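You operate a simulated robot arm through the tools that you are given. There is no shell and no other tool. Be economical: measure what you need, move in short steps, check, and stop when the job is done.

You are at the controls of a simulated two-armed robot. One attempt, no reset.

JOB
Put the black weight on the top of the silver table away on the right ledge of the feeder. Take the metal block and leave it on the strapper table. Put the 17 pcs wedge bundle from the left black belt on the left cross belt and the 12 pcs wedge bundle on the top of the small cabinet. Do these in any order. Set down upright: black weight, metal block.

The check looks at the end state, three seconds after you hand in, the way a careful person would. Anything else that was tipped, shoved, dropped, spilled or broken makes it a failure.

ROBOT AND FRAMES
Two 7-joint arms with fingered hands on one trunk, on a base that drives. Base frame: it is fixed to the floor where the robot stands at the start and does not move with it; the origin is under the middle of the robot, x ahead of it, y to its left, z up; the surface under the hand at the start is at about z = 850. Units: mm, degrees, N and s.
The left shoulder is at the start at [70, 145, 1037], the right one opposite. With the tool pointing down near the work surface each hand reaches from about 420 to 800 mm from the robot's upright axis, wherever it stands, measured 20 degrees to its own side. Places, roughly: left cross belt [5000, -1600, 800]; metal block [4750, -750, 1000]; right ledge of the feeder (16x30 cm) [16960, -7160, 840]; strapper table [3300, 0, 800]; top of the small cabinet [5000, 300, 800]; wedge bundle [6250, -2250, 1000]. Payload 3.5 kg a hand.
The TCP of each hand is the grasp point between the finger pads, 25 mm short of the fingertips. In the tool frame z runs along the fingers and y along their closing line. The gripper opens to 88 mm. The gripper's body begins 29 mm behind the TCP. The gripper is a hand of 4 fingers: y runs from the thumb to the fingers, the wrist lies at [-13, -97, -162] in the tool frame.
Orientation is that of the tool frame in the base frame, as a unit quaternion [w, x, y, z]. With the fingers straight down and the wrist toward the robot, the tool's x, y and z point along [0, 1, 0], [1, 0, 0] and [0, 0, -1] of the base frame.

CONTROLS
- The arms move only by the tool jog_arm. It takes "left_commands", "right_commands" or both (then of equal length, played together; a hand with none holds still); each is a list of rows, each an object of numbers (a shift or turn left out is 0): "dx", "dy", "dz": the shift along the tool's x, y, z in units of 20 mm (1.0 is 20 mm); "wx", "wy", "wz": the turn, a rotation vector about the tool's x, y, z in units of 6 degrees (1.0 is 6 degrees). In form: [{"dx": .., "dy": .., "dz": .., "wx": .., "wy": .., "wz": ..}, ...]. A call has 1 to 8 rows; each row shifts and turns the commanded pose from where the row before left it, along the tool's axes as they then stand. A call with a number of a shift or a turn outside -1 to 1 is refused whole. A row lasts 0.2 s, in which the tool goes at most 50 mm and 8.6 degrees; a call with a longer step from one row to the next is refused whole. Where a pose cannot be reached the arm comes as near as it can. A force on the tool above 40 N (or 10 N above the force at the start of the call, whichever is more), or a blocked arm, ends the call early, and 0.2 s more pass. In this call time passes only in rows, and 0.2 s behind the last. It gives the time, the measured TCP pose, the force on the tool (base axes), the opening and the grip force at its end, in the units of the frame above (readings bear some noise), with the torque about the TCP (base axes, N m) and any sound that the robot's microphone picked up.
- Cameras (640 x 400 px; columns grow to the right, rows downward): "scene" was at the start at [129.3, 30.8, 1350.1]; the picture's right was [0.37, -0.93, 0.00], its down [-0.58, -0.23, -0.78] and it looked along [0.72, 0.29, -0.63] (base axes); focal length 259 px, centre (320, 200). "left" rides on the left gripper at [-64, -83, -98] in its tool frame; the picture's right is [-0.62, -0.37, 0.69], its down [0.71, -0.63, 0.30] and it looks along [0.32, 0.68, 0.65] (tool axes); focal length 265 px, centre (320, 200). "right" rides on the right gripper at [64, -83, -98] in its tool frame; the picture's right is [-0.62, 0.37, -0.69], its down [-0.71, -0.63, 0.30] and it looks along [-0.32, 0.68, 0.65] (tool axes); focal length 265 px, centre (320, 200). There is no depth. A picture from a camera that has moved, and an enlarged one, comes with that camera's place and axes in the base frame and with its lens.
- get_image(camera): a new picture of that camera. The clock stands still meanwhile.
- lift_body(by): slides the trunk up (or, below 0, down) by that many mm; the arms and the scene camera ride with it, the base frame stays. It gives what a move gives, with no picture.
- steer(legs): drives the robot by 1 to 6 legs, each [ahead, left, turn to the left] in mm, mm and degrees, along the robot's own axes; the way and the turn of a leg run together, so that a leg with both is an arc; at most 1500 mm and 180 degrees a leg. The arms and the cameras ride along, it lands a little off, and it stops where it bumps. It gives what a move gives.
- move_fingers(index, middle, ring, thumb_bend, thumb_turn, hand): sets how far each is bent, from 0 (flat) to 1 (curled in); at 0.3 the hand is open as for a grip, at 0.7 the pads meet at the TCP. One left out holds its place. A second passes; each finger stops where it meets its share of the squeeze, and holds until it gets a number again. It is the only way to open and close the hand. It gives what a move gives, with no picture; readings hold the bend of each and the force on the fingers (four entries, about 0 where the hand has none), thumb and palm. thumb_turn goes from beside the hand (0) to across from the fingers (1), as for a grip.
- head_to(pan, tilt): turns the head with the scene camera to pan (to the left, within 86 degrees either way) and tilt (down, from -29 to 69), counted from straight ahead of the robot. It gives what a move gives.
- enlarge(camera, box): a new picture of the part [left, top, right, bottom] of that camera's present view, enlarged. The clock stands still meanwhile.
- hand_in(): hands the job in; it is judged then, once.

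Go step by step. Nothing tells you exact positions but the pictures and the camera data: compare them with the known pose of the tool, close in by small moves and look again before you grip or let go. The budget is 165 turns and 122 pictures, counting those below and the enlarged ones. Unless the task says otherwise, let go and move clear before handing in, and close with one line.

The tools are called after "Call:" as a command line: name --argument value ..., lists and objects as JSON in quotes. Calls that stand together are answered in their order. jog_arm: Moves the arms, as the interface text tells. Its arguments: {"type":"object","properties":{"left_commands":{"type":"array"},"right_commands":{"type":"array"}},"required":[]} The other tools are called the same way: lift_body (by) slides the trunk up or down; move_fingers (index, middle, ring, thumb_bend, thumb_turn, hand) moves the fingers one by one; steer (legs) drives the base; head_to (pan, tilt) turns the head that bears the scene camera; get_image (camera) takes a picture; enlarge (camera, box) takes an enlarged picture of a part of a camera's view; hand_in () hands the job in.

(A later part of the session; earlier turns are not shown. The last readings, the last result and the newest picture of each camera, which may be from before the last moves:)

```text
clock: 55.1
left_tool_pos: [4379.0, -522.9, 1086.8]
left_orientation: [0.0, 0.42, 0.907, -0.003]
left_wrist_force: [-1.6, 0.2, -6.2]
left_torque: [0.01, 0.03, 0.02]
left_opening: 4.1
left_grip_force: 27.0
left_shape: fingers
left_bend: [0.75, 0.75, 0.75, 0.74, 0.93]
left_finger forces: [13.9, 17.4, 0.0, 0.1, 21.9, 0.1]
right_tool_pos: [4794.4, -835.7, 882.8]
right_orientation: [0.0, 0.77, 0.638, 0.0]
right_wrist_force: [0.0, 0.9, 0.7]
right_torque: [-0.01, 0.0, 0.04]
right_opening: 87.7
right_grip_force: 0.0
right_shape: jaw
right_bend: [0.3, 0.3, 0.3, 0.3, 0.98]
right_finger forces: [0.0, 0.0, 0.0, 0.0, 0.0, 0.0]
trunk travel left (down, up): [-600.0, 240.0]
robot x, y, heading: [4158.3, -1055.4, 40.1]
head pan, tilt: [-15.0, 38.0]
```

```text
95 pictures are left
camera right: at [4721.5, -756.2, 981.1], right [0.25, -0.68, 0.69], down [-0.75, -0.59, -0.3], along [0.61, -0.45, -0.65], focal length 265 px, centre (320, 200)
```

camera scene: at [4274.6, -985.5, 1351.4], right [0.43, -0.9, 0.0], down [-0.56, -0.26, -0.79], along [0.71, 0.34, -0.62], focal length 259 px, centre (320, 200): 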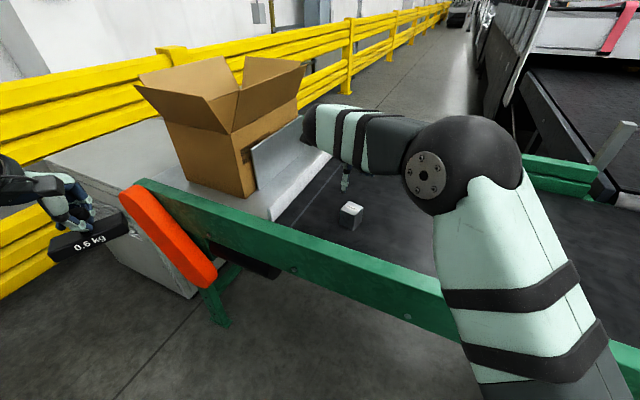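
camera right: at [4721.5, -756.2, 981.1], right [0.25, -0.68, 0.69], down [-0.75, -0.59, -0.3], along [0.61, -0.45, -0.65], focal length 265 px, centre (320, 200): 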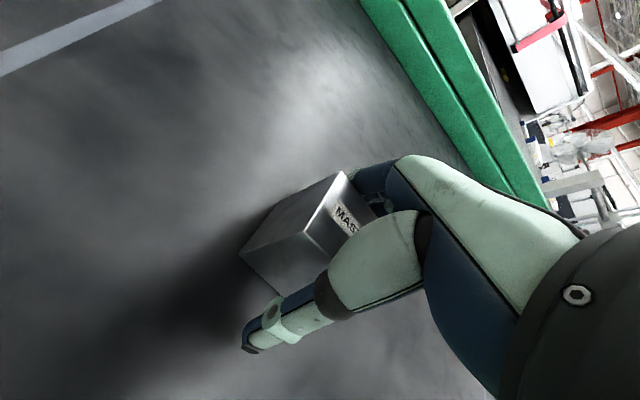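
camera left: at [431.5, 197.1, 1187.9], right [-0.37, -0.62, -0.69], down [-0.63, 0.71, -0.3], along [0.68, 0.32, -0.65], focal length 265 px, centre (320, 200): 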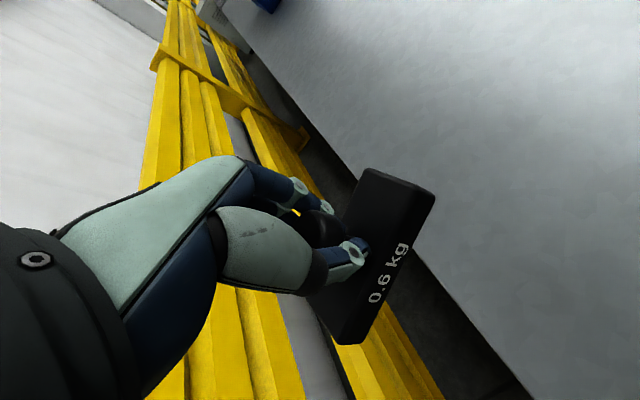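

The block sits between thumb and fingers. Closing, then lifting a bit.

Call:
move_fingers --hand "right" --index 0.75 --middle 0.75 --ring 0.75 --thumb_bend 0.75

Call:
jog_arm --right_commands '[{"dz": -1}, {"dz": -1}, {"dz": -1}, {"dz": -1}, {"dz": -1}, {"dz": -1}, {"dz": -1}, {"dz": -1}]'

Call:
get_image --camera "right"

```text
clock: 56.1
left_tool_pos: [4381.0, -524.2, 1088.0]
left_orientation: [-0.001, 0.421, 0.907, -0.005]
left_wrist_force: [-0.1, -0.3, -6.4]
left_torque: [0.01, 0.01, 0.02]
left_opening: 3.9
left_grip_force: 26.5
left_shape: fingers
left_bend: [0.75, 0.75, 0.75, 0.74, 0.93]
left_finger forces: [13.9, 17.4, 0.0, 0.0, 22.1, 0.0]
right_tool_pos: [4793.5, -834.9, 883.1]
right_orientation: [0.0, 0.77, 0.639, 0.0]
right_wrist_force: [2.9, -0.9, 0.3]
right_torque: [-0.16, -0.1, 0.01]
right_opening: 38.3
right_grip_force: 28.1
right_shape: fingers
right_bend: [0.53, 0.57, 0.61, 0.55, 0.94]
right_finger forces: [11.8, 8.9, 8.7, 0.0, 26.3, 0.0]
trunk travel left (down, up): [-600.0, 240.0]
robot x, y, heading: [4157.8, -1055.8, 40.5]
head pan, tilt: [-15.0, 38.0]
```

```text
clock: 58.0
left_tool_pos: [4380.7, -523.2, 1086.6]
left_orientation: [-0.001, 0.421, 0.907, -0.004]
left_wrist_force: [-0.9, -0.2, -6.1]
left_torque: [0.02, 0.02, 0.0]
left_opening: 4.1
left_grip_force: 27.1
left_shape: fingers
left_bend: [0.75, 0.75, 0.75, 0.74, 0.93]
left_finger forces: [14.0, 17.4, 0.1, 0.0, 22.0, 0.1]
right_tool_pos: [4792.8, -833.3, 1043.4]
right_orientation: [-0.001, 0.77, 0.638, -0.001]
right_wrist_force: [-0.4, 0.2, -2.7]
right_torque: [0.02, -0.03, -0.01]
right_opening: 38.5
right_grip_force: 24.9
right_shape: fingers
right_bend: [0.53, 0.57, 0.69, 0.55, 0.94]
right_finger forces: [11.9, 8.9, 5.0, 0.0, 24.5, 0.1]
trunk travel left (down, up): [-600.0, 240.0]
robot x, y, heading: [4157.0, -1056.6, 40.2]
head pan, tilt: [-15.0, 38.0]
```

```text
94 pictures are left
camera right: at [4721.5, -755.3, 1141.5], right [0.25, -0.68, 0.69], down [-0.75, -0.59, -0.3], along [0.61, -0.45, -0.65], focal length 265 px, centre (320, 200)
```

right: 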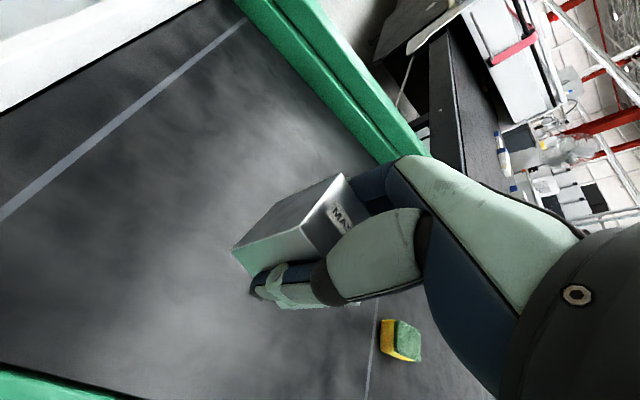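

The block is held cleanly. I'll retract it toward the robot, then turn left to face the strapper table and look.

Call:
jog_arm --right_commands '[{"dy": -0.9, "dx": -0.5, "dz": -0.5}, {"dy": -0.9, "dx": -0.5, "dz": -0.5}, {"dy": -0.9, "dx": -0.5, "dz": -0.5}, {"dy": -0.9, "dx": -0.5, "dz": -0.5}, {"dy": -0.9, "dx": -0.5, "dz": -0.5}, {"dy": -0.9, "dx": -0.5, "dz": -0.5}, {"dy": -0.9, "dx": -0.5}, {"dy": -0.9, "dx": -0.5}]'

Call:
steer --legs '[[0, 0, 95]]'

Call:
head_to --pan -5 --tilt 22

Call:
get_image --camera "scene"

```text
clock: 59.8
left_tool_pos: [4380.6, -523.7, 1085.9]
left_orientation: [-0.001, 0.421, 0.907, -0.003]
left_wrist_force: [0.8, 0.1, -7.0]
left_torque: [0.04, 0.02, -0.01]
left_opening: 4.0
left_grip_force: 26.9
left_shape: fingers
left_bend: [0.75, 0.75, 0.75, 0.74, 0.93]
left_finger forces: [13.9, 17.4, 0.1, 0.0, 22.0, 0.0]
right_tool_pos: [4633.4, -888.1, 1104.1]
right_orientation: [-0.001, 0.77, 0.638, 0.001]
right_wrist_force: [0.4, -1.0, -2.4]
right_torque: [-0.01, -0.01, -0.02]
right_opening: 38.7
right_grip_force: 24.9
right_shape: fingers
right_bend: [0.53, 0.57, 0.69, 0.55, 0.94]
right_finger forces: [12.1, 8.7, 4.9, 0.0, 24.2, 0.0]
trunk travel left (down, up): [-600.0, 240.0]
robot x, y, heading: [4157.5, -1056.6, 40.4]
head pan, tilt: [-15.0, 38.0]
```

```text
clock: 64.0
left_tool_pos: [3618.3, -849.2, 1086.6]
left_orientation: [0.003, -0.359, 0.933, -0.004]
left_wrist_force: [-0.3, -0.5, -6.4]
left_torque: [-0.04, 0.03, -0.01]
left_opening: 3.3
left_grip_force: 25.9
left_shape: fingers
left_bend: [0.75, 0.75, 0.75, 0.74, 0.93]
left_finger forces: [13.8, 17.0, 0.1, 0.1, 21.2, 0.0]
right_tool_pos: [3974.0, -584.5, 1102.6]
right_orientation: [0.0, 0.076, 0.997, 0.001]
right_wrist_force: [-0.3, 0.8, -2.8]
right_torque: [0.03, 0.01, 0.0]
right_opening: 37.7
right_grip_force: 23.5
right_shape: fingers
right_bend: [0.53, 0.57, 0.69, 0.56, 0.94]
right_finger forces: [11.5, 8.2, 4.3, 0.1, 22.7, 0.0]
trunk travel left (down, up): [-600.0, 240.0]
robot x, y, heading: [4156.6, -1053.1, 132.0]
head pan, tilt: [-15.0, 38.0]
```

```text
clock: 64.8
left_tool_pos: [3619.1, -851.1, 1086.7]
left_orientation: [0.002, -0.36, 0.933, -0.003]
left_wrist_force: [-0.2, -1.0, -6.5]
left_torque: [0.01, 0.02, 0.03]
left_opening: 3.6
left_grip_force: 25.6
left_shape: fingers
left_bend: [0.75, 0.75, 0.75, 0.74, 0.93]
left_finger forces: [13.6, 17.1, 0.1, 0.1, 21.3, 0.0]
right_tool_pos: [3974.4, -583.4, 1103.3]
right_orientation: [0.0, 0.076, 0.997, 0.0]
right_wrist_force: [-0.3, -0.4, -2.6]
right_torque: [-0.02, 0.0, 0.0]
right_opening: 38.3
right_grip_force: 23.2
right_shape: fingers
right_bend: [0.53, 0.57, 0.69, 0.56, 0.94]
right_finger forces: [11.6, 8.1, 4.4, 0.0, 22.7, 0.1]
trunk travel left (down, up): [-600.0, 240.0]
robot x, y, heading: [4155.9, -1053.9, 132.0]
head pan, tilt: [-5.0, 22.0]
```

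```text
93 pictures are left
camera scene: at [4066.4, -944.2, 1376.5], right [0.8, 0.6, 0.0], down [0.23, -0.3, -0.93], along [-0.56, 0.74, -0.38], focal length 259 px, centre (320, 200)
```

scene: 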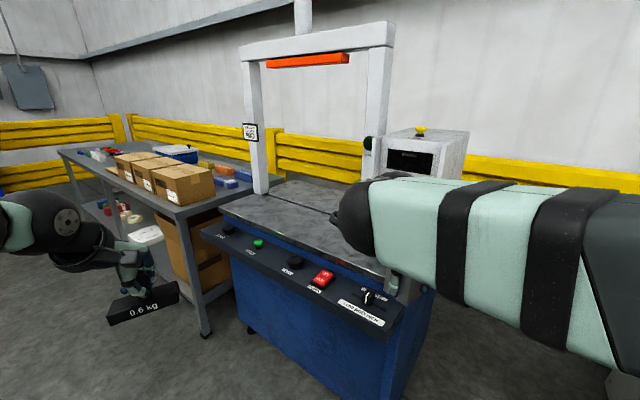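

The strapper table top lies at about x 2950–3850, y -280 to 0 in front of its arch, with a control panel facing me. I'll go to about (3300, -770) heading 90° to place the block at roughly [3520, -160].

Call:
steer --legs '[[0, 0, -42], [0, 850, 0], [230, 0, 0]]'

Call:
head_to --pan -12 --tilt 40

Call:
get_image --camera "scene"

Call:
get_image --camera "right"

```text
clock: 72.5
left_tool_pos: [3081.4, -300.5, 1087.7]
left_orientation: [0.0, 0.007, 1.0, -0.003]
left_wrist_force: [-1.1, 1.3, -5.0]
left_torque: [-0.01, 0.04, -0.03]
left_opening: 3.2
left_grip_force: 25.7
left_shape: fingers
left_bend: [0.75, 0.75, 0.75, 0.74, 0.93]
left_finger forces: [13.6, 17.1, 0.0, 0.0, 21.2, 0.0]
right_tool_pos: [3522.6, -348.0, 1103.1]
right_orientation: [0.0, 0.436, 0.9, 0.0]
right_wrist_force: [-0.7, -0.7, -3.0]
right_torque: [-0.03, 0.02, 0.0]
right_opening: 37.9
right_grip_force: 22.8
right_shape: fingers
right_bend: [0.53, 0.57, 0.7, 0.56, 0.94]
right_finger forces: [11.3, 8.1, 4.1, 0.0, 22.2, 0.0]
trunk travel left (down, up): [-600.0, 240.0]
robot x, y, heading: [3332.6, -815.4, 89.4]
head pan, tilt: [-5.0, 22.0]
```

```text
clock: 73.3
left_tool_pos: [3081.4, -299.9, 1085.5]
left_orientation: [0.0, 0.006, 1.0, -0.004]
left_wrist_force: [0.8, -0.8, -6.1]
left_torque: [0.0, 0.0, 0.0]
left_opening: 3.1
left_grip_force: 26.8
left_shape: fingers
left_bend: [0.75, 0.75, 0.75, 0.74, 0.93]
left_finger forces: [13.6, 17.2, 0.0, 0.0, 21.3, 0.0]
right_tool_pos: [3522.2, -347.2, 1103.3]
right_orientation: [0.0, 0.437, 0.899, 0.0]
right_wrist_force: [0.0, -0.2, -3.8]
right_torque: [-0.03, -0.01, 0.02]
right_opening: 37.9
right_grip_force: 22.9
right_shape: fingers
right_bend: [0.53, 0.57, 0.7, 0.56, 0.94]
right_finger forces: [11.5, 8.1, 4.1, 0.0, 22.2, 0.0]
trunk travel left (down, up): [-600.0, 240.0]
robot x, y, heading: [3328.9, -815.3, 89.0]
head pan, tilt: [-12.0, 40.0]
```

```text
92 pictures are left
camera scene: at [3354.0, -683.4, 1348.4], right [0.98, -0.22, 0.0], down [-0.14, -0.63, -0.77], along [0.17, 0.75, -0.64], focal length 259 px, centre (320, 200)
```

scene: 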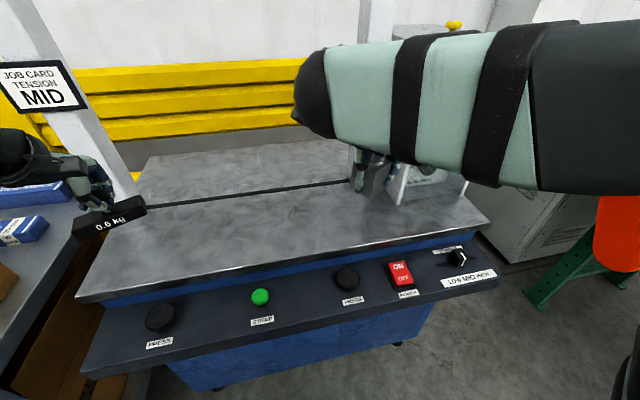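

```text
91 pictures are left
camera right: at [3415.4, -348.4, 1200.7], right [0.67, -0.26, 0.69], down [-0.05, -0.95, -0.3], along [0.74, 0.17, -0.65], focal length 265 px, centre (320, 200)
```

right: 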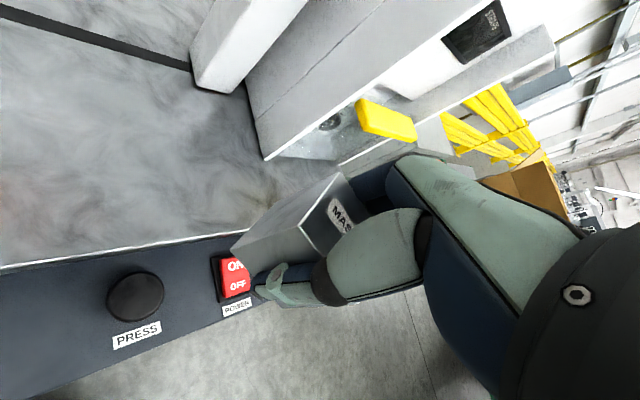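

The free area in front of the slot is y -296 to -12, with the arch post at x≈3650. I'll take the block to [3430, -160] above the table.

Call:
jog_arm --right_commands '[{"dx": 1, "dy": 0.22}, {"dx": 1, "dy": 0.22}, {"dx": 1, "dy": 0.22}, {"dx": 1, "dy": 0.22}, {"dx": 1, "dy": 0.22}, {"dx": 1, "dy": 0.22}, {"dx": 1, "dy": 0.22}, {"dx": 1, "dy": 0.22}]'

Call:
jog_arm --right_commands '[{"dx": 1, "dy": 0.22, "dz": 1}, {"dx": 1, "dy": 0.22, "dz": 1}, {"dx": 0.2, "dz": 1}, {"dz": 1}, {"dz": 1}, {"dz": 1}, {"dz": 1}, {"dz": 1}]'

Call:
get_image --camera "right"

Call:
get_image --camera "scene"

```text
clock: 75.3
left_tool_pos: [3081.8, -300.1, 1085.0]
left_orientation: [0.001, 0.007, 1.0, -0.006]
left_wrist_force: [-0.4, -0.1, -5.7]
left_torque: [-0.02, 0.01, 0.01]
left_opening: 3.1
left_grip_force: 26.5
left_shape: fingers
left_bend: [0.75, 0.75, 0.75, 0.74, 0.93]
left_finger forces: [13.7, 17.4, 0.0, 0.0, 21.4, 0.1]
right_tool_pos: [3483.0, -197.0, 1114.6]
right_orientation: [-0.07, 0.447, 0.892, 0.003]
right_wrist_force: [-1.2, -0.2, -2.4]
right_torque: [0.0, -0.03, 0.0]
right_opening: 37.8
right_grip_force: 23.0
right_shape: fingers
right_bend: [0.53, 0.57, 0.7, 0.56, 0.94]
right_finger forces: [11.5, 8.1, 4.1, 0.0, 21.8, 0.1]
right hand out of reach, approached as far as the arm can: row 7, 8
trunk travel left (down, up): [-600.0, 240.0]
robot x, y, heading: [3335.6, -814.5, 88.9]
head pan, tilt: [-12.0, 40.0]
stopped in row 8 (right hand): the arm was blocked; the commanded pose is now the measured one
```

```text
clock: 77.1
left_tool_pos: [3079.4, -299.6, 1086.2]
left_orientation: [0.001, 0.007, 1.0, -0.004]
left_wrist_force: [0.6, -0.3, -5.9]
left_torque: [0.0, 0.01, -0.05]
left_opening: 3.0
left_grip_force: 26.9
left_shape: fingers
left_bend: [0.75, 0.75, 0.75, 0.74, 0.93]
left_finger forces: [13.7, 17.6, 0.0, 0.1, 21.4, 0.0]
right_tool_pos: [3440.0, -146.8, 960.5]
right_orientation: [-0.067, 0.444, 0.894, 0.005]
right_wrist_force: [-0.2, 0.3, -2.3]
right_torque: [-0.04, 0.0, -0.03]
right_opening: 37.9
right_grip_force: 22.1
right_shape: fingers
right_bend: [0.53, 0.57, 0.7, 0.56, 0.94]
right_finger forces: [11.2, 8.0, 3.8, 0.0, 21.4, 0.1]
trunk travel left (down, up): [-600.0, 240.0]
robot x, y, heading: [3335.5, -819.0, 89.2]
head pan, tilt: [-12.0, 40.0]
```

```text
90 pictures are left
camera right: at [3345.3, -151.5, 1069.0], right [0.74, -0.32, 0.59], down [-0.11, -0.93, -0.36], along [0.66, 0.2, -0.72], focal length 265 px, centre (320, 200)
```

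right: 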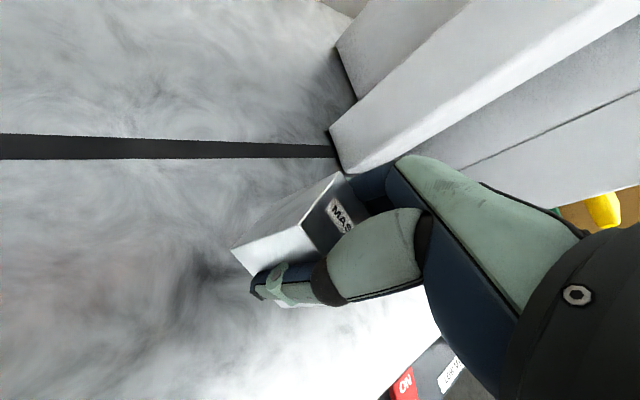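

```text
89 pictures are left
camera scene: at [3353.8, -682.9, 1348.3], right [0.98, -0.22, 0.0], down [-0.14, -0.63, -0.77], along [0.17, 0.75, -0.64], focal length 259 px, centre (320, 200)
```

scene: 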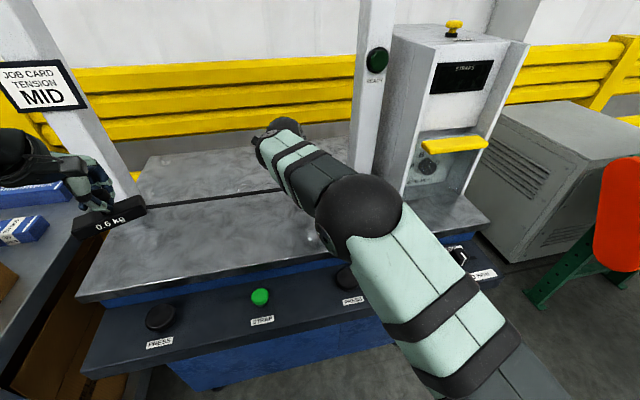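

The wrist picked up a ~7.7° tilt near its reach limit. I'll correct it and lower part of the way.

Call:
jog_arm --right_commands '[{"wx": -0.24, "wy": -0.6, "dz": 0.5}, {"wx": -0.24, "wy": -0.58, "dz": 0.5}, {"dz": 1}]'

```text
clock: 77.9
left_tool_pos: [3081.8, -299.1, 1086.1]
left_orientation: [0.0, 0.007, 1.0, -0.006]
left_wrist_force: [-0.4, 0.7, -5.6]
left_torque: [0.03, 0.01, 0.02]
left_opening: 3.1
left_grip_force: 26.4
left_shape: fingers
left_bend: [0.75, 0.75, 0.75, 0.74, 0.93]
left_finger forces: [13.7, 17.6, 0.0, 0.1, 21.4, 0.0]
right_tool_pos: [3451.4, -161.6, 915.9]
right_orientation: [0.0, 0.447, 0.895, 0.0]
right_wrist_force: [1.0, 0.3, -2.7]
right_torque: [0.0, -0.01, 0.04]
right_opening: 37.6
right_grip_force: 22.2
right_shape: fingers
right_bend: [0.53, 0.57, 0.7, 0.56, 0.94]
right_finger forces: [11.3, 8.0, 3.8, 0.1, 21.4, 0.0]
right hand out of reach, approached as far as the arm can: row 1, 2
trunk travel left (down, up): [-600.0, 240.0]
robot x, y, heading: [3332.5, -817.1, 89.4]
head pan, tilt: [-12.0, 40.0]
```

Level again at z=916. Lowering gently until contact.

Call:
jog_arm --right_commands '[{"dz": 0.4}, {"dz": 0.4}, {"dz": 0.3}, {"dz": 0.2}, {"dz": 0.2}, {"dz": 0.2}]'

Call:
get_image --camera "right"

```text
clock: 79.3
left_tool_pos: [3080.8, -299.8, 1086.6]
left_orientation: [0.001, 0.007, 1.0, -0.004]
left_wrist_force: [0.1, 0.5, -6.3]
left_torque: [0.02, -0.01, -0.04]
left_opening: 3.2
left_grip_force: 26.4
left_shape: fingers
left_bend: [0.75, 0.75, 0.75, 0.74, 0.93]
left_finger forces: [13.8, 17.7, 0.0, 0.1, 21.3, 0.1]
right_tool_pos: [3450.5, -160.3, 884.5]
right_orientation: [0.0, 0.447, 0.894, 0.001]
right_wrist_force: [1.1, 0.5, -1.4]
right_torque: [-0.04, -0.06, -0.02]
right_opening: 37.7
right_grip_force: 22.5
right_shape: fingers
right_bend: [0.53, 0.57, 0.7, 0.56, 0.94]
right_finger forces: [11.3, 8.4, 3.6, 0.0, 21.8, 0.0]
trunk travel left (down, up): [-600.0, 240.0]
robot x, y, heading: [3333.3, -815.6, 89.5]
head pan, tilt: [-12.0, 40.0]
```

```text
88 pictures are left
camera right: at [3343.4, -160.0, 982.0], right [0.67, -0.27, 0.69], down [-0.07, -0.95, -0.3], along [0.74, 0.15, -0.65], focal length 265 px, centre (320, 200)
```

right: 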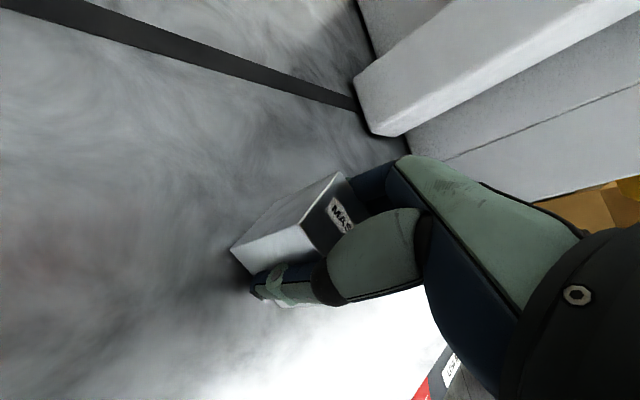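

Probably just touching, since the wrist load dropped. Small further steps to confirm.

Call:
jog_arm --right_commands '[{"dz": 0.1}, {"dz": 0.1}, {"dz": 0.1}]'

```text
clock: 80.1
left_tool_pos: [3079.1, -303.3, 1087.2]
left_orientation: [0.003, 0.007, 1.0, -0.003]
left_wrist_force: [-0.1, -0.1, -5.9]
left_torque: [-0.01, 0.06, 0.03]
left_opening: 3.2
left_grip_force: 26.3
left_shape: fingers
left_bend: [0.75, 0.75, 0.75, 0.74, 0.93]
left_finger forces: [13.8, 17.7, 0.0, 0.1, 21.4, 0.0]
right_tool_pos: [3449.8, -162.4, 882.6]
right_orientation: [-0.002, 0.447, 0.894, 0.004]
right_wrist_force: [-0.8, 3.2, 17.6]
right_torque: [0.03, -0.18, 0.04]
right_opening: 38.0
right_grip_force: 24.2
right_shape: fingers
right_bend: [0.52, 0.56, 0.71, 0.57, 0.94]
right_finger forces: [11.7, 10.3, 2.9, 0.1, 24.2, 0.0]
trunk travel left (down, up): [-600.0, 240.0]
robot x, y, heading: [3337.2, -814.7, 89.1]
head pan, tilt: [-12.0, 40.0]
```

Firm contact at z≈883. Easing up slightly, releasing, then rising.

Call:
jog_arm --right_commands '[{"dz": -0.12}]'

Call:
move_fingers --hand "right" --index 0.3 --middle 0.3 --ring 0.3 --thumb_bend 0.3

Call:
jog_arm --right_commands '[{"dz": -0.5}, {"dz": -1}, {"dz": -1}, {"dz": -1}, {"dz": -1}]'

Call:
get_image --camera "right"

```text
clock: 80.5
left_tool_pos: [3080.1, -300.0, 1087.4]
left_orientation: [0.001, 0.008, 1.0, -0.003]
left_wrist_force: [-0.8, -0.2, -5.9]
left_torque: [0.0, 0.02, 0.02]
left_opening: 3.1
left_grip_force: 26.3
left_shape: fingers
left_bend: [0.75, 0.75, 0.75, 0.74, 0.93]
left_finger forces: [13.7, 17.8, 0.1, 0.0, 21.3, 0.0]
right_tool_pos: [3449.5, -164.0, 882.0]
right_orientation: [-0.002, 0.447, 0.894, 0.002]
right_wrist_force: [-1.9, 6.7, 14.2]
right_torque: [0.1, -0.24, 0.06]
right_opening: 37.5
right_grip_force: 23.7
right_shape: fingers
right_bend: [0.52, 0.56, 0.71, 0.57, 0.94]
right_finger forces: [12.0, 10.4, 2.1, 0.0, 22.2, 0.0]
trunk travel left (down, up): [-600.0, 240.0]
robot x, y, heading: [3334.9, -817.9, 89.1]
head pan, tilt: [-12.0, 40.0]
```

```text
clock: 81.5
left_tool_pos: [3081.0, -300.1, 1086.8]
left_orientation: [0.002, 0.007, 1.0, -0.004]
left_wrist_force: [0.6, 0.0, -5.2]
left_torque: [-0.04, 0.05, -0.04]
left_opening: 3.4
left_grip_force: 26.6
left_shape: fingers
left_bend: [0.75, 0.75, 0.75, 0.74, 0.93]
left_finger forces: [13.7, 17.8, 0.0, 0.1, 21.4, 0.0]
right_tool_pos: [3451.3, -162.8, 880.2]
right_orientation: [-0.001, 0.447, 0.895, 0.0]
right_wrist_force: [0.1, -0.2, -0.1]
right_torque: [0.02, 0.05, 0.0]
right_opening: 84.3
right_grip_force: 0.1
right_shape: fingers
right_bend: [0.3, 0.3, 0.3, 0.3, 0.97]
right_finger forces: [0.0, 0.0, 0.0, 0.0, 0.0, 0.0]
trunk travel left (down, up): [-600.0, 240.0]
robot x, y, heading: [3336.7, -819.9, 88.9]
head pan, tilt: [-12.0, 40.0]
```

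```text
clock: 82.7
left_tool_pos: [3080.6, -299.7, 1086.8]
left_orientation: [0.001, 0.007, 1.0, -0.004]
left_wrist_force: [0.4, 0.0, -5.7]
left_torque: [0.0, 0.05, 0.02]
left_opening: 2.9
left_grip_force: 26.0
left_shape: fingers
left_bend: [0.75, 0.75, 0.75, 0.74, 0.93]
left_finger forces: [13.7, 17.7, 0.1, 0.0, 21.4, 0.0]
right_tool_pos: [3455.1, -173.3, 966.7]
right_orientation: [0.0, 0.446, 0.895, -0.001]
right_wrist_force: [-0.2, -1.1, 0.6]
right_torque: [0.02, 0.0, 0.0]
right_opening: 84.2
right_grip_force: 0.1
right_shape: fingers
right_bend: [0.3, 0.3, 0.3, 0.3, 0.97]
right_finger forces: [0.0, 0.1, 0.0, 0.0, 0.0, 0.1]
right hand out of reach, approached as far as the arm can: row 3, 4, 5
trunk travel left (down, up): [-600.0, 240.0]
robot x, y, heading: [3339.5, -820.1, 89.3]
head pan, tilt: [-12.0, 40.0]
```

```text
87 pictures are left
camera right: at [3347.2, -172.4, 1064.3], right [0.67, -0.27, 0.69], down [-0.07, -0.95, -0.3], along [0.74, 0.15, -0.65], focal length 265 px, centre (320, 200)
```

right: 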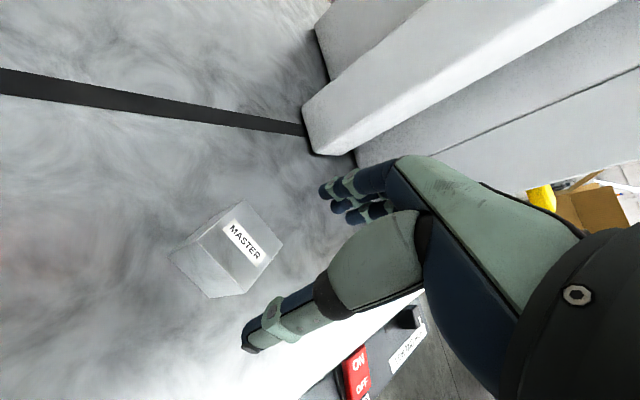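

The metal block stands upright on the strapper table. I'll lift the right hand away and tuck it, back off and turn toward the long black belt's right side.

Call:
jog_arm --right_commands '[{"dy": -0.65, "dx": -0.85, "dz": -0.7}, {"dy": -0.65, "dx": -0.85, "dz": -0.7}, {"dy": -0.65, "dx": -0.85, "dz": -0.7}, {"dy": -0.65, "dx": -0.85, "dz": -0.7}, {"dy": -0.65, "dx": -0.85, "dz": -0.7}, {"dy": -0.65, "dx": -0.85, "dz": -0.7}, {"dy": -0.65, "dx": -0.85, "dz": -0.7}, {"dy": -0.65, "dx": -0.85, "dz": -0.7}]'

Call:
steer --legs '[[-600, 0, 0], [0, -200, -140]]'

Call:
head_to --pan 10 --tilt 15

Call:
get_image --camera "scene"

```text
clock: 84.5
left_tool_pos: [3081.1, -300.6, 1088.0]
left_orientation: [0.001, 0.007, 1.0, -0.003]
left_wrist_force: [-0.3, 0.0, -6.4]
left_torque: [0.0, 0.02, -0.01]
left_opening: 3.1
left_grip_force: 26.3
left_shape: fingers
left_bend: [0.75, 0.75, 0.75, 0.74, 0.93]
left_finger forces: [13.7, 17.8, 0.1, 0.0, 21.4, 0.0]
right_tool_pos: [3455.0, -345.9, 1076.8]
right_orientation: [-0.001, 0.447, 0.895, 0.0]
right_wrist_force: [-0.8, -1.0, 0.0]
right_torque: [0.0, 0.02, 0.0]
right_opening: 84.2
right_grip_force: 0.1
right_shape: fingers
right_bend: [0.3, 0.3, 0.3, 0.3, 0.97]
right_finger forces: [0.1, 0.0, 0.0, 0.0, 0.0, 0.0]
trunk travel left (down, up): [-600.0, 240.0]
robot x, y, heading: [3336.8, -820.2, 89.1]
head pan, tilt: [-12.0, 40.0]
```

```text
clock: 93.7
left_tool_pos: [3923.2, -1771.9, 1087.6]
left_orientation: [-0.004, 0.933, 0.359, -0.002]
left_wrist_force: [-0.3, -0.1, -6.9]
left_torque: [0.0, -0.01, -0.02]
left_opening: 2.5
left_grip_force: 25.3
left_shape: fingers
left_bend: [0.75, 0.75, 0.75, 0.75, 0.93]
left_finger forces: [13.4, 16.9, 0.0, 0.1, 20.1, 0.1]
right_tool_pos: [3617.3, -1993.5, 1076.7]
right_orientation: [-0.001, 0.996, -0.089, 0.0]
right_wrist_force: [0.4, 0.5, 0.2]
right_torque: [-0.02, 0.0, -0.03]
right_opening: 84.4
right_grip_force: 0.1
right_shape: fingers
right_bend: [0.3, 0.3, 0.3, 0.3, 0.97]
right_finger forces: [0.0, 0.1, 0.0, 0.0, 0.1, 0.1]
trunk travel left (down, up): [-600.0, 240.0]
robot x, y, heading: [3384.4, -1569.4, -47.8]
head pan, tilt: [-12.0, 40.0]
cut short: leg 2
```

```text
clock: 94.5
left_tool_pos: [3923.3, -1772.2, 1086.6]
left_orientation: [-0.004, 0.933, 0.359, -0.002]
left_wrist_force: [-0.3, -0.2, -6.3]
left_torque: [-0.02, -0.04, -0.03]
left_opening: 2.2
left_grip_force: 25.1
left_shape: fingers
left_bend: [0.75, 0.75, 0.75, 0.75, 0.93]
left_finger forces: [13.3, 16.8, 0.1, 0.0, 20.1, 0.0]
right_tool_pos: [3618.4, -1994.2, 1076.1]
right_orientation: [-0.001, 0.996, -0.089, 0.0]
right_wrist_force: [0.1, 0.2, -0.6]
right_torque: [0.0, 0.04, 0.0]
right_opening: 84.4
right_grip_force: 0.2
right_shape: fingers
right_bend: [0.3, 0.3, 0.3, 0.3, 0.97]
right_finger forces: [0.1, 0.0, 0.0, 0.1, 0.0, 0.0]
trunk travel left (down, up): [-600.0, 240.0]
robot x, y, heading: [3382.7, -1561.1, -48.0]
head pan, tilt: [10.0, 15.0]
```

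```text
86 pictures are left
camera scene: at [3492.9, -1662.3, 1387.9], right [-0.61, -0.79, 0.0], down [-0.21, 0.16, -0.97], along [0.76, -0.59, -0.26], focal length 259 px, centre (320, 200)
```

scene: 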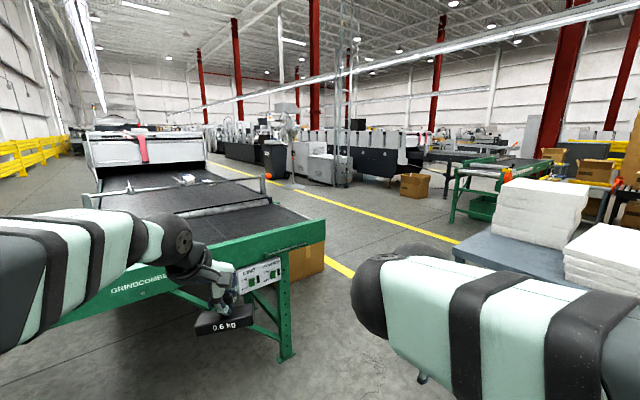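

Passage between the cross belt's right end and the foam table is about 850 mm wide, straight ahead. A carton on the floor stands near [5350–5650, -2950]. I'll drive through the passage and look again.

Call:
steer --legs '[[850, 0, 0], [850, 0, 0], [0, 0, 63]]'

Call:
get_image --camera "scene"

```text
clock: 106.0
left_tool_pos: [4956.0, -2499.1, 1086.2]
left_orientation: [-0.003, 0.628, 0.778, -0.004]
left_wrist_force: [0.8, -0.8, -6.1]
left_torque: [0.0, 0.04, 0.02]
left_opening: 1.9
left_grip_force: 25.6
left_shape: fingers
left_bend: [0.75, 0.75, 0.75, 0.75, 0.93]
left_finger forces: [13.3, 17.4, 0.1, 0.0, 19.8, 0.0]
right_tool_pos: [4997.3, -2872.2, 1077.6]
right_orientation: [-0.001, 0.907, 0.421, 0.0]
right_wrist_force: [-0.4, -1.1, 0.0]
right_torque: [0.01, 0.0, 0.02]
right_opening: 84.5
right_grip_force: 0.1
right_shape: fingers
right_bend: [0.3, 0.3, 0.3, 0.3, 0.97]
right_finger forces: [0.1, 0.1, 0.0, 0.0, 0.0, 0.1]
trunk travel left (down, up): [-600.0, 240.0]
robot x, y, heading: [4510.0, -2860.0, 12.0]
head pan, tilt: [10.0, 15.0]
```

```text
85 pictures are left
camera scene: at [4646.0, -2816.2, 1388.0], right [0.38, -0.93, 0.0], down [-0.24, -0.1, -0.97], along [0.89, 0.37, -0.26], focal length 259 px, centre (320, 200)
```

scene: 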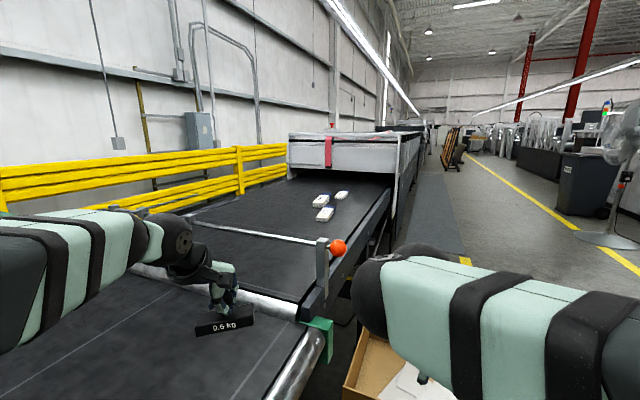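

Three bundles are visible on the black belt, and the floor carton is just ahead. Zooming on both.

Call:
enlarge --camera "scene" --box '[290, 175, 370, 225]'

Call:
head_to --pan -5 --tilt 50

Call:
get_image --camera "scene"

```text
8.00 times, centred on (330, 200) of scene
camera zoom: at [4646.0, -2816.2, 1388.0], right [0.38, -0.93, 0.0], down [-0.24, -0.1, -0.97], along [0.89, 0.37, -0.26], focal length 2075 px, centre (240, 200)
```

zoom: 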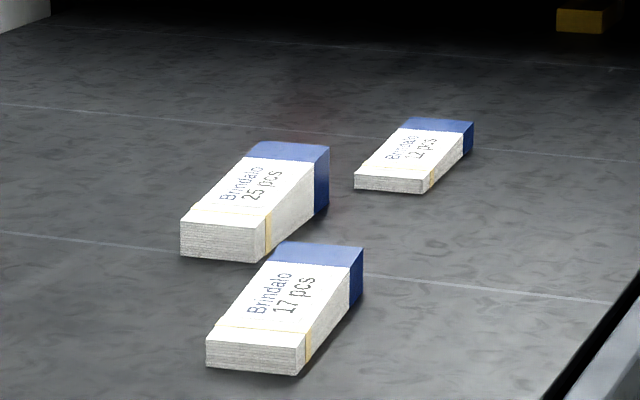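

```text
clock: 107.0
left_tool_pos: [4957.3, -2495.9, 1087.1]
left_orientation: [-0.002, 0.628, 0.778, -0.004]
left_wrist_force: [1.2, -0.4, -6.5]
left_torque: [-0.04, -0.03, 0.01]
left_opening: 1.7
left_grip_force: 25.6
left_shape: fingers
left_bend: [0.75, 0.75, 0.75, 0.75, 0.93]
left_finger forces: [13.4, 17.5, 0.0, 0.0, 20.0, 0.1]
right_tool_pos: [4997.0, -2872.7, 1075.1]
right_orientation: [-0.001, 0.907, 0.422, 0.0]
right_wrist_force: [0.8, 0.2, 0.4]
right_torque: [0.02, -0.04, 0.0]
right_opening: 84.3
right_grip_force: 0.1
right_shape: fingers
right_bend: [0.3, 0.3, 0.3, 0.3, 0.97]
right_finger forces: [0.1, 0.0, 0.0, 0.0, 0.0, 0.0]
trunk travel left (down, up): [-600.0, 240.0]
robot x, y, heading: [4504.7, -2861.6, 12.2]
head pan, tilt: [-5.0, 50.0]
```

```text
83 pictures are left
camera scene: at [4635.9, -2841.8, 1334.3], right [0.13, -0.99, 0.0], down [-0.76, -0.1, -0.64], along [0.64, 0.08, -0.77], focal length 259 px, centre (320, 200)
```

scene: 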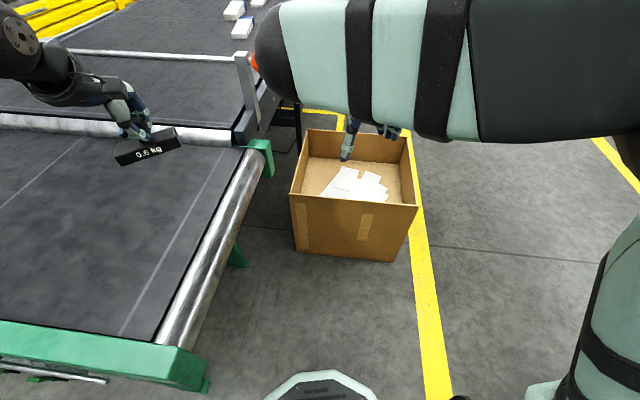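

The 17‑pcs bundle is at about [6040, -2275], the 12‑pcs at about [6530, -2230], and the 25‑pcs one (not wanted) lies between. The floor carton spans x 5355–5856, y -2637 to -3190, so I'll go around it on the aisle side and come to (6300, -2900) at heading ~133°.

Call:
steer --legs '[[0, 0, -12.2], [0, -790, 0], [1450, 0, 0], [350, 0, 0], [0, 0, 133]]'

Call:
head_to --pan -15 --tilt 30

Call:
get_image --camera "scene"

Call:
get_image --camera "left"

```text
clock: 126.4
left_tool_pos: [5790.9, -3499.7, 1086.0]
left_orientation: [0.002, -0.391, 0.92, -0.004]
left_wrist_force: [0.3, -0.6, -6.4]
left_torque: [0.03, 0.01, 0.01]
left_opening: 0.5
left_grip_force: 25.3
left_shape: fingers
left_bend: [0.75, 0.75, 0.75, 0.75, 0.93]
left_finger forces: [13.4, 17.8, 0.0, 0.0, 19.0, 0.0]
right_tool_pos: [6080.3, -3256.6, 1075.5]
right_orientation: [0.0, 0.055, 0.998, -0.001]
right_wrist_force: [-0.3, -0.1, 0.7]
right_torque: [-0.02, 0.01, 0.01]
right_opening: 84.3
right_grip_force: 0.0
right_shape: fingers
right_bend: [0.3, 0.3, 0.3, 0.3, 0.97]
right_finger forces: [0.0, 0.0, 0.0, 0.0, 0.0, 0.0]
trunk travel left (down, up): [-600.0, 240.0]
robot x, y, heading: [6342.4, -3668.3, 136.1]
head pan, tilt: [-5.0, 50.0]
```

```text
clock: 127.2
left_tool_pos: [5790.9, -3500.3, 1086.7]
left_orientation: [0.003, -0.39, 0.921, -0.003]
left_wrist_force: [-0.1, 0.2, -5.3]
left_torque: [-0.01, 0.02, -0.01]
left_opening: 0.8
left_grip_force: 24.8
left_shape: fingers
left_bend: [0.75, 0.75, 0.75, 0.75, 0.93]
left_finger forces: [13.4, 17.9, 0.0, 0.1, 19.2, 0.0]
right_tool_pos: [6079.9, -3257.5, 1075.9]
right_orientation: [-0.001, 0.054, 0.999, -0.001]
right_wrist_force: [0.2, 0.0, -0.2]
right_torque: [-0.02, 0.03, 0.02]
right_opening: 84.3
right_grip_force: 0.0
right_shape: fingers
right_bend: [0.3, 0.3, 0.3, 0.3, 0.97]
right_finger forces: [0.0, 0.0, 0.0, 0.1, 0.0, 0.1]
trunk travel left (down, up): [-600.0, 240.0]
robot x, y, heading: [6342.8, -3669.7, 135.9]
head pan, tilt: [-15.0, 30.0]
```

```text
82 pictures are left
camera scene: at [6257.6, -3556.8, 1363.7], right [0.86, 0.51, 0.0], down [0.26, -0.43, -0.87], along [-0.45, 0.74, -0.5], focal length 259 px, centre (320, 200)
```

scene: 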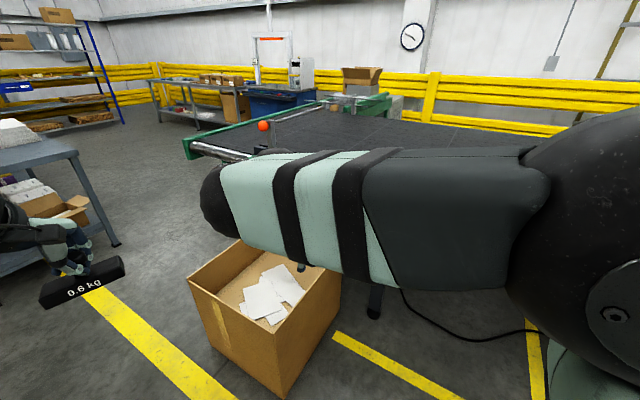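

```text
81 pictures are left
camera left: at [5894.8, -3511.0, 1186.0], right [0.7, 0.19, -0.69], down [-0.04, -0.95, -0.3], along [-0.71, 0.24, -0.66], focal length 265 px, centre (320, 200)
```

left: 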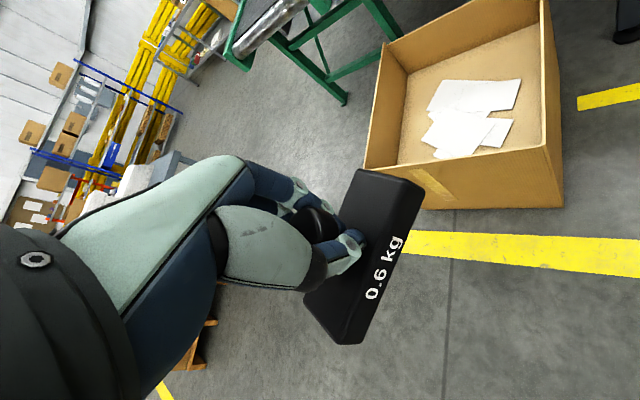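

The weight is still firmly held. Moving in toward the belt, keeping clear of the carton.

Call:
steer --legs '[[530, -530, 0]]'

Call:
head_to --pan -30 --tilt 40

Call:
get_image --camera "scene"

Call:
get_image --camera "right"

```text
clock: 131.3
left_tool_pos: [5788.3, -2740.9, 1087.0]
left_orientation: [0.003, -0.389, 0.921, -0.003]
left_wrist_force: [0.0, 0.1, -6.3]
left_torque: [-0.03, 0.01, 0.0]
left_opening: 1.0
left_grip_force: 25.5
left_shape: fingers
left_bend: [0.75, 0.75, 0.75, 0.75, 0.93]
left_finger forces: [13.4, 17.8, 0.0, 0.0, 19.2, 0.0]
right_tool_pos: [6077.7, -2500.4, 1075.6]
right_orientation: [0.0, 0.056, 0.998, -0.001]
right_wrist_force: [-0.1, 0.4, 0.1]
right_torque: [0.01, 0.02, 0.0]
right_opening: 84.3
right_grip_force: 0.0
right_shape: fingers
right_bend: [0.3, 0.3, 0.3, 0.3, 0.97]
right_finger forces: [0.0, 0.0, 0.0, 0.0, 0.1, 0.0]
trunk travel left (down, up): [-600.0, 240.0]
robot x, y, heading: [6338.1, -2911.7, 135.6]
head pan, tilt: [-15.0, 30.0]
```

```text
clock: 132.1
left_tool_pos: [5787.1, -2741.4, 1085.4]
left_orientation: [0.003, -0.389, 0.921, -0.004]
left_wrist_force: [0.7, -0.6, -6.2]
left_torque: [-0.01, 0.02, 0.03]
left_opening: 0.9
left_grip_force: 25.3
left_shape: fingers
left_bend: [0.75, 0.75, 0.75, 0.75, 0.93]
left_finger forces: [13.3, 17.9, 0.0, 0.1, 19.2, 0.0]
right_tool_pos: [6077.3, -2499.7, 1074.8]
right_orientation: [0.0, 0.056, 0.998, -0.001]
right_wrist_force: [0.1, 0.3, 1.0]
right_torque: [-0.01, 0.01, 0.0]
right_opening: 84.3
right_grip_force: 0.1
right_shape: fingers
right_bend: [0.3, 0.3, 0.3, 0.3, 0.97]
right_finger forces: [0.0, 0.1, 0.1, 0.1, 0.0, 0.0]
trunk travel left (down, up): [-600.0, 240.0]
robot x, y, heading: [6338.4, -2913.1, 135.6]
head pan, tilt: [-30.0, 40.0]
```

```text
80 pictures are left
camera scene: at [6277.5, -2795.1, 1348.5], right [0.96, 0.27, 0.0], down [0.18, -0.62, -0.77], along [-0.21, 0.74, -0.64], focal length 259 px, centre (320, 200)
```

scene: 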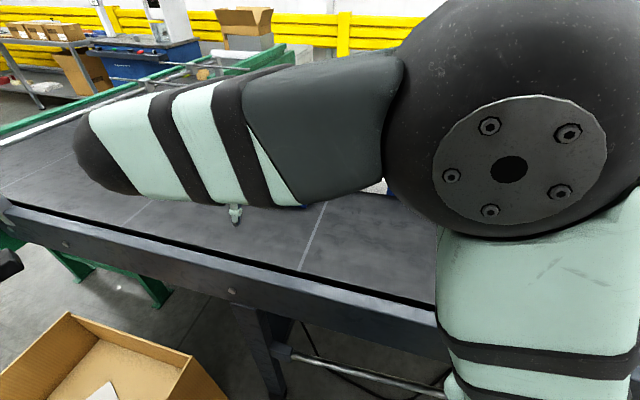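

```text
79 pictures are left
camera right: at [6002.3, -2575.4, 1173.2], right [0.66, 0.3, 0.69], down [0.64, -0.71, -0.3], along [0.4, 0.64, -0.66], focal length 265 px, centre (320, 200)
```

right: 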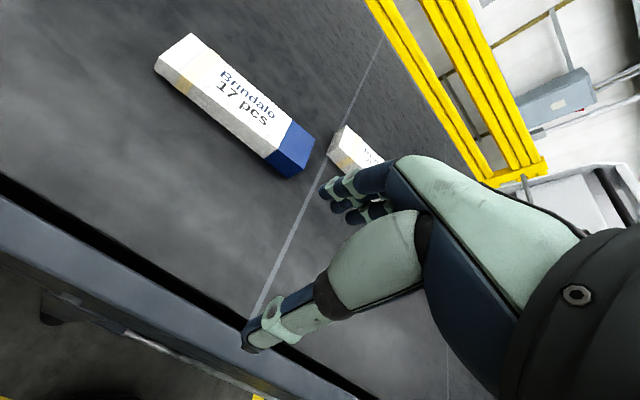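

The bundle's centre is about [5998, -2276], long axis ~6° from x. I'll bring the right hand over it, rotating slightly to close across its width.

Call:
jog_arm --right_commands '[{"dy": 1, "dx": 0.6, "dz": 0.2}, {"dy": 1, "dx": 0.6, "dz": 0.2}, {"dy": 1, "dx": 0.6, "dz": 0.2}, {"dy": 1, "dx": 0.6, "dz": 0.2}, {"dy": 1, "dx": 0.6, "dz": 0.2}, {"dy": 1, "dx": 0.6, "dz": 0.2}, {"dy": 1, "dx": 0.6, "dz": 0.2}, {"dy": 1, "dx": 0.6, "dz": 0.2}]'

Call:
jog_arm --right_commands '[{"dy": 1, "dz": 0.5}, {"dy": 1, "dz": 0.5}, {"dy": 0.8, "dz": 0.5}, {"wz": -1, "dz": 0.5}, {"wz": -1, "dz": 0.5}]'

Call:
get_image --camera "right"

```text
clock: 133.9
left_tool_pos: [5786.9, -2740.5, 1085.7]
left_orientation: [0.003, -0.388, 0.921, -0.005]
left_wrist_force: [0.6, -0.5, -6.4]
left_torque: [-0.02, 0.01, -0.02]
left_opening: 0.8
left_grip_force: 25.9
left_shape: fingers
left_bend: [0.75, 0.75, 0.75, 0.75, 0.93]
left_finger forces: [13.4, 18.0, 0.0, 0.0, 19.3, 0.0]
right_tool_pos: [5998.0, -2332.4, 1044.1]
right_orientation: [0.0, 0.056, 0.998, -0.001]
right_wrist_force: [0.6, 0.2, 0.5]
right_torque: [0.04, -0.02, 0.01]
right_opening: 84.3
right_grip_force: 0.1
right_shape: fingers
right_bend: [0.3, 0.3, 0.3, 0.3, 0.97]
right_finger forces: [0.0, 0.1, 0.1, 0.0, 0.0, 0.0]
trunk travel left (down, up): [-600.0, 240.0]
robot x, y, heading: [6336.9, -2908.8, 136.1]
head pan, tilt: [-30.0, 40.0]
```

```text
clock: 135.1
left_tool_pos: [5787.6, -2741.1, 1086.8]
left_orientation: [0.003, -0.389, 0.921, -0.003]
left_wrist_force: [-0.2, -0.5, -6.2]
left_torque: [-0.05, -0.01, -0.03]
left_opening: 0.9
left_grip_force: 25.3
left_shape: fingers
left_bend: [0.75, 0.75, 0.75, 0.75, 0.93]
left_finger forces: [13.4, 18.2, 0.0, 0.1, 19.3, 0.1]
right_tool_pos: [6004.3, -2273.7, 993.2]
right_orientation: [0.0, -0.05, 0.999, 0.0]
right_wrist_force: [0.4, -0.3, 0.7]
right_torque: [-0.01, 0.02, 0.01]
right_opening: 84.3
right_grip_force: 0.0
right_shape: fingers
right_bend: [0.3, 0.3, 0.3, 0.3, 0.97]
right_finger forces: [0.0, 0.0, 0.0, 0.0, 0.0, 0.1]
trunk travel left (down, up): [-600.0, 240.0]
robot x, y, heading: [6337.0, -2911.1, 135.7]
head pan, tilt: [-30.0, 40.0]
```

```text
78 pictures are left
camera right: at [5948.7, -2362.8, 1092.0], right [0.58, 0.43, 0.69], down [0.77, -0.56, -0.3], along [0.25, 0.71, -0.66], focal length 265 px, centre (320, 200)
```

right: 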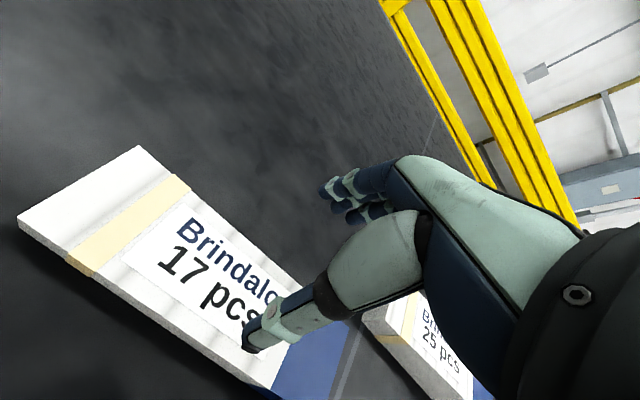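

Two-view matching gives the top face at z≈922–930 and the axis centre at [6006, -2296]. I need to shift 22 mm toward me, rotate a touch, then lower.

Call:
jog_arm --right_commands '[{"dy": -0.6, "wz": -0.4}, {"dy": -0.5}, {"dz": 0.6}, {"dz": 0.6}]'

Call:
get_image --camera "right"

Call:
head_to --pan -10 --tilt 35

Call:
get_image --camera "scene"

```text
clock: 136.1
left_tool_pos: [5787.8, -2741.0, 1086.8]
left_orientation: [0.002, -0.389, 0.921, -0.004]
left_wrist_force: [1.0, -0.3, -6.6]
left_torque: [-0.01, 0.0, 0.0]
left_opening: 0.8
left_grip_force: 25.6
left_shape: fingers
left_bend: [0.75, 0.75, 0.75, 0.75, 0.93]
left_finger forces: [13.4, 18.4, 0.1, 0.0, 19.3, 0.1]
right_tool_pos: [6009.9, -2296.8, 969.8]
right_orientation: [-0.001, -0.069, 0.998, -0.001]
right_wrist_force: [0.1, 0.1, -0.1]
right_torque: [0.03, 0.02, 0.0]
right_opening: 84.6
right_grip_force: 0.0
right_shape: fingers
right_bend: [0.3, 0.3, 0.3, 0.3, 0.97]
right_finger forces: [0.0, 0.1, 0.0, 0.0, 0.0, 0.0]
trunk travel left (down, up): [-600.0, 240.0]
robot x, y, heading: [6339.2, -2907.6, 136.0]
head pan, tilt: [-30.0, 40.0]
```

```text
77 pictures are left
camera right: at [5955.5, -2388.3, 1067.1], right [0.56, 0.45, 0.69], down [0.79, -0.53, -0.3], along [0.23, 0.72, -0.66], focal length 265 px, centre (320, 200)
```

right: 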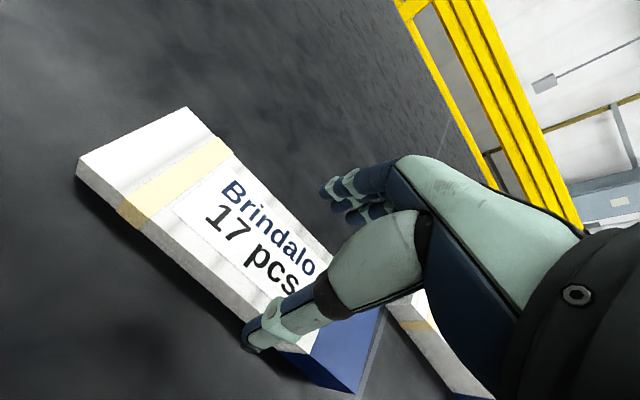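

```text
clock: 136.9
left_tool_pos: [5787.1, -2741.0, 1086.1]
left_orientation: [0.003, -0.389, 0.921, -0.005]
left_wrist_force: [-0.2, -0.1, -6.6]
left_torque: [-0.03, -0.01, 0.0]
left_opening: 0.8
left_grip_force: 25.7
left_shape: fingers
left_bend: [0.75, 0.75, 0.75, 0.75, 0.93]
left_finger forces: [13.4, 18.2, 0.0, 0.1, 19.3, 0.0]
right_tool_pos: [6010.6, -2296.8, 969.0]
right_orientation: [0.0, -0.069, 0.998, -0.001]
right_wrist_force: [-0.4, 0.3, -0.3]
right_torque: [0.0, -0.01, 0.03]
right_opening: 84.2
right_grip_force: 0.2
right_shape: fingers
right_bend: [0.3, 0.3, 0.3, 0.3, 0.97]
right_finger forces: [0.1, 0.1, 0.0, 0.0, 0.0, 0.0]
trunk travel left (down, up): [-600.0, 240.0]
robot x, y, heading: [6341.3, -2911.3, 135.9]
head pan, tilt: [-10.0, 35.0]
```

```text
76 pictures are left
camera scene: at [6249.4, -2805.5, 1356.0], right [0.81, 0.59, 0.0], down [0.34, -0.47, -0.82], along [-0.48, 0.66, -0.57], focal length 259 px, centre (320, 200)
```

scene: 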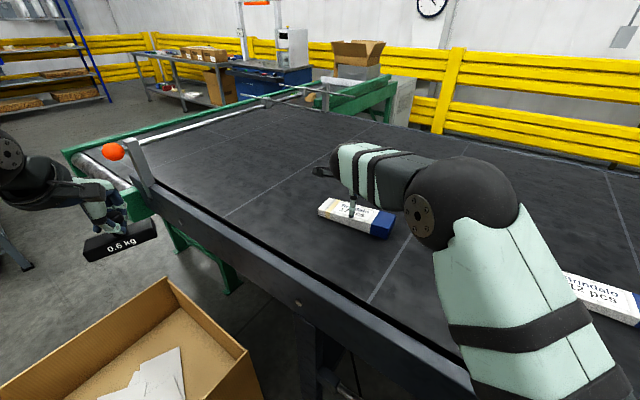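

Alignment looks right. A zoom from the scene camera to judge height before the final descent.

Call:
enlarge --camera "scene" --box '[300, 170, 428, 250]'

```text
5.00 times, centred on (364, 210) of scene
camera zoom: at [6249.4, -2805.5, 1356.0], right [0.81, 0.59, 0.0], down [0.34, -0.47, -0.82], along [-0.48, 0.66, -0.57], focal length 1297 px, centre (100, 150)
```

zoom: 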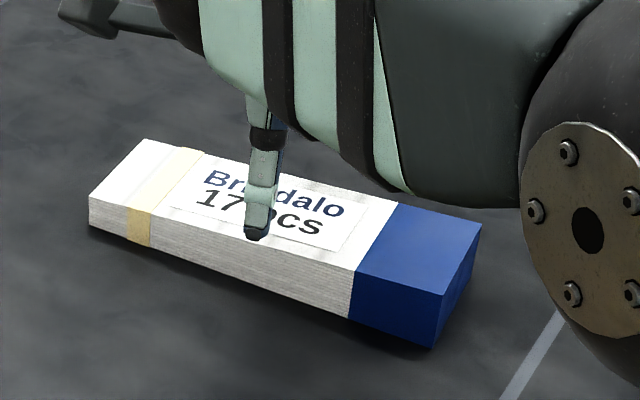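

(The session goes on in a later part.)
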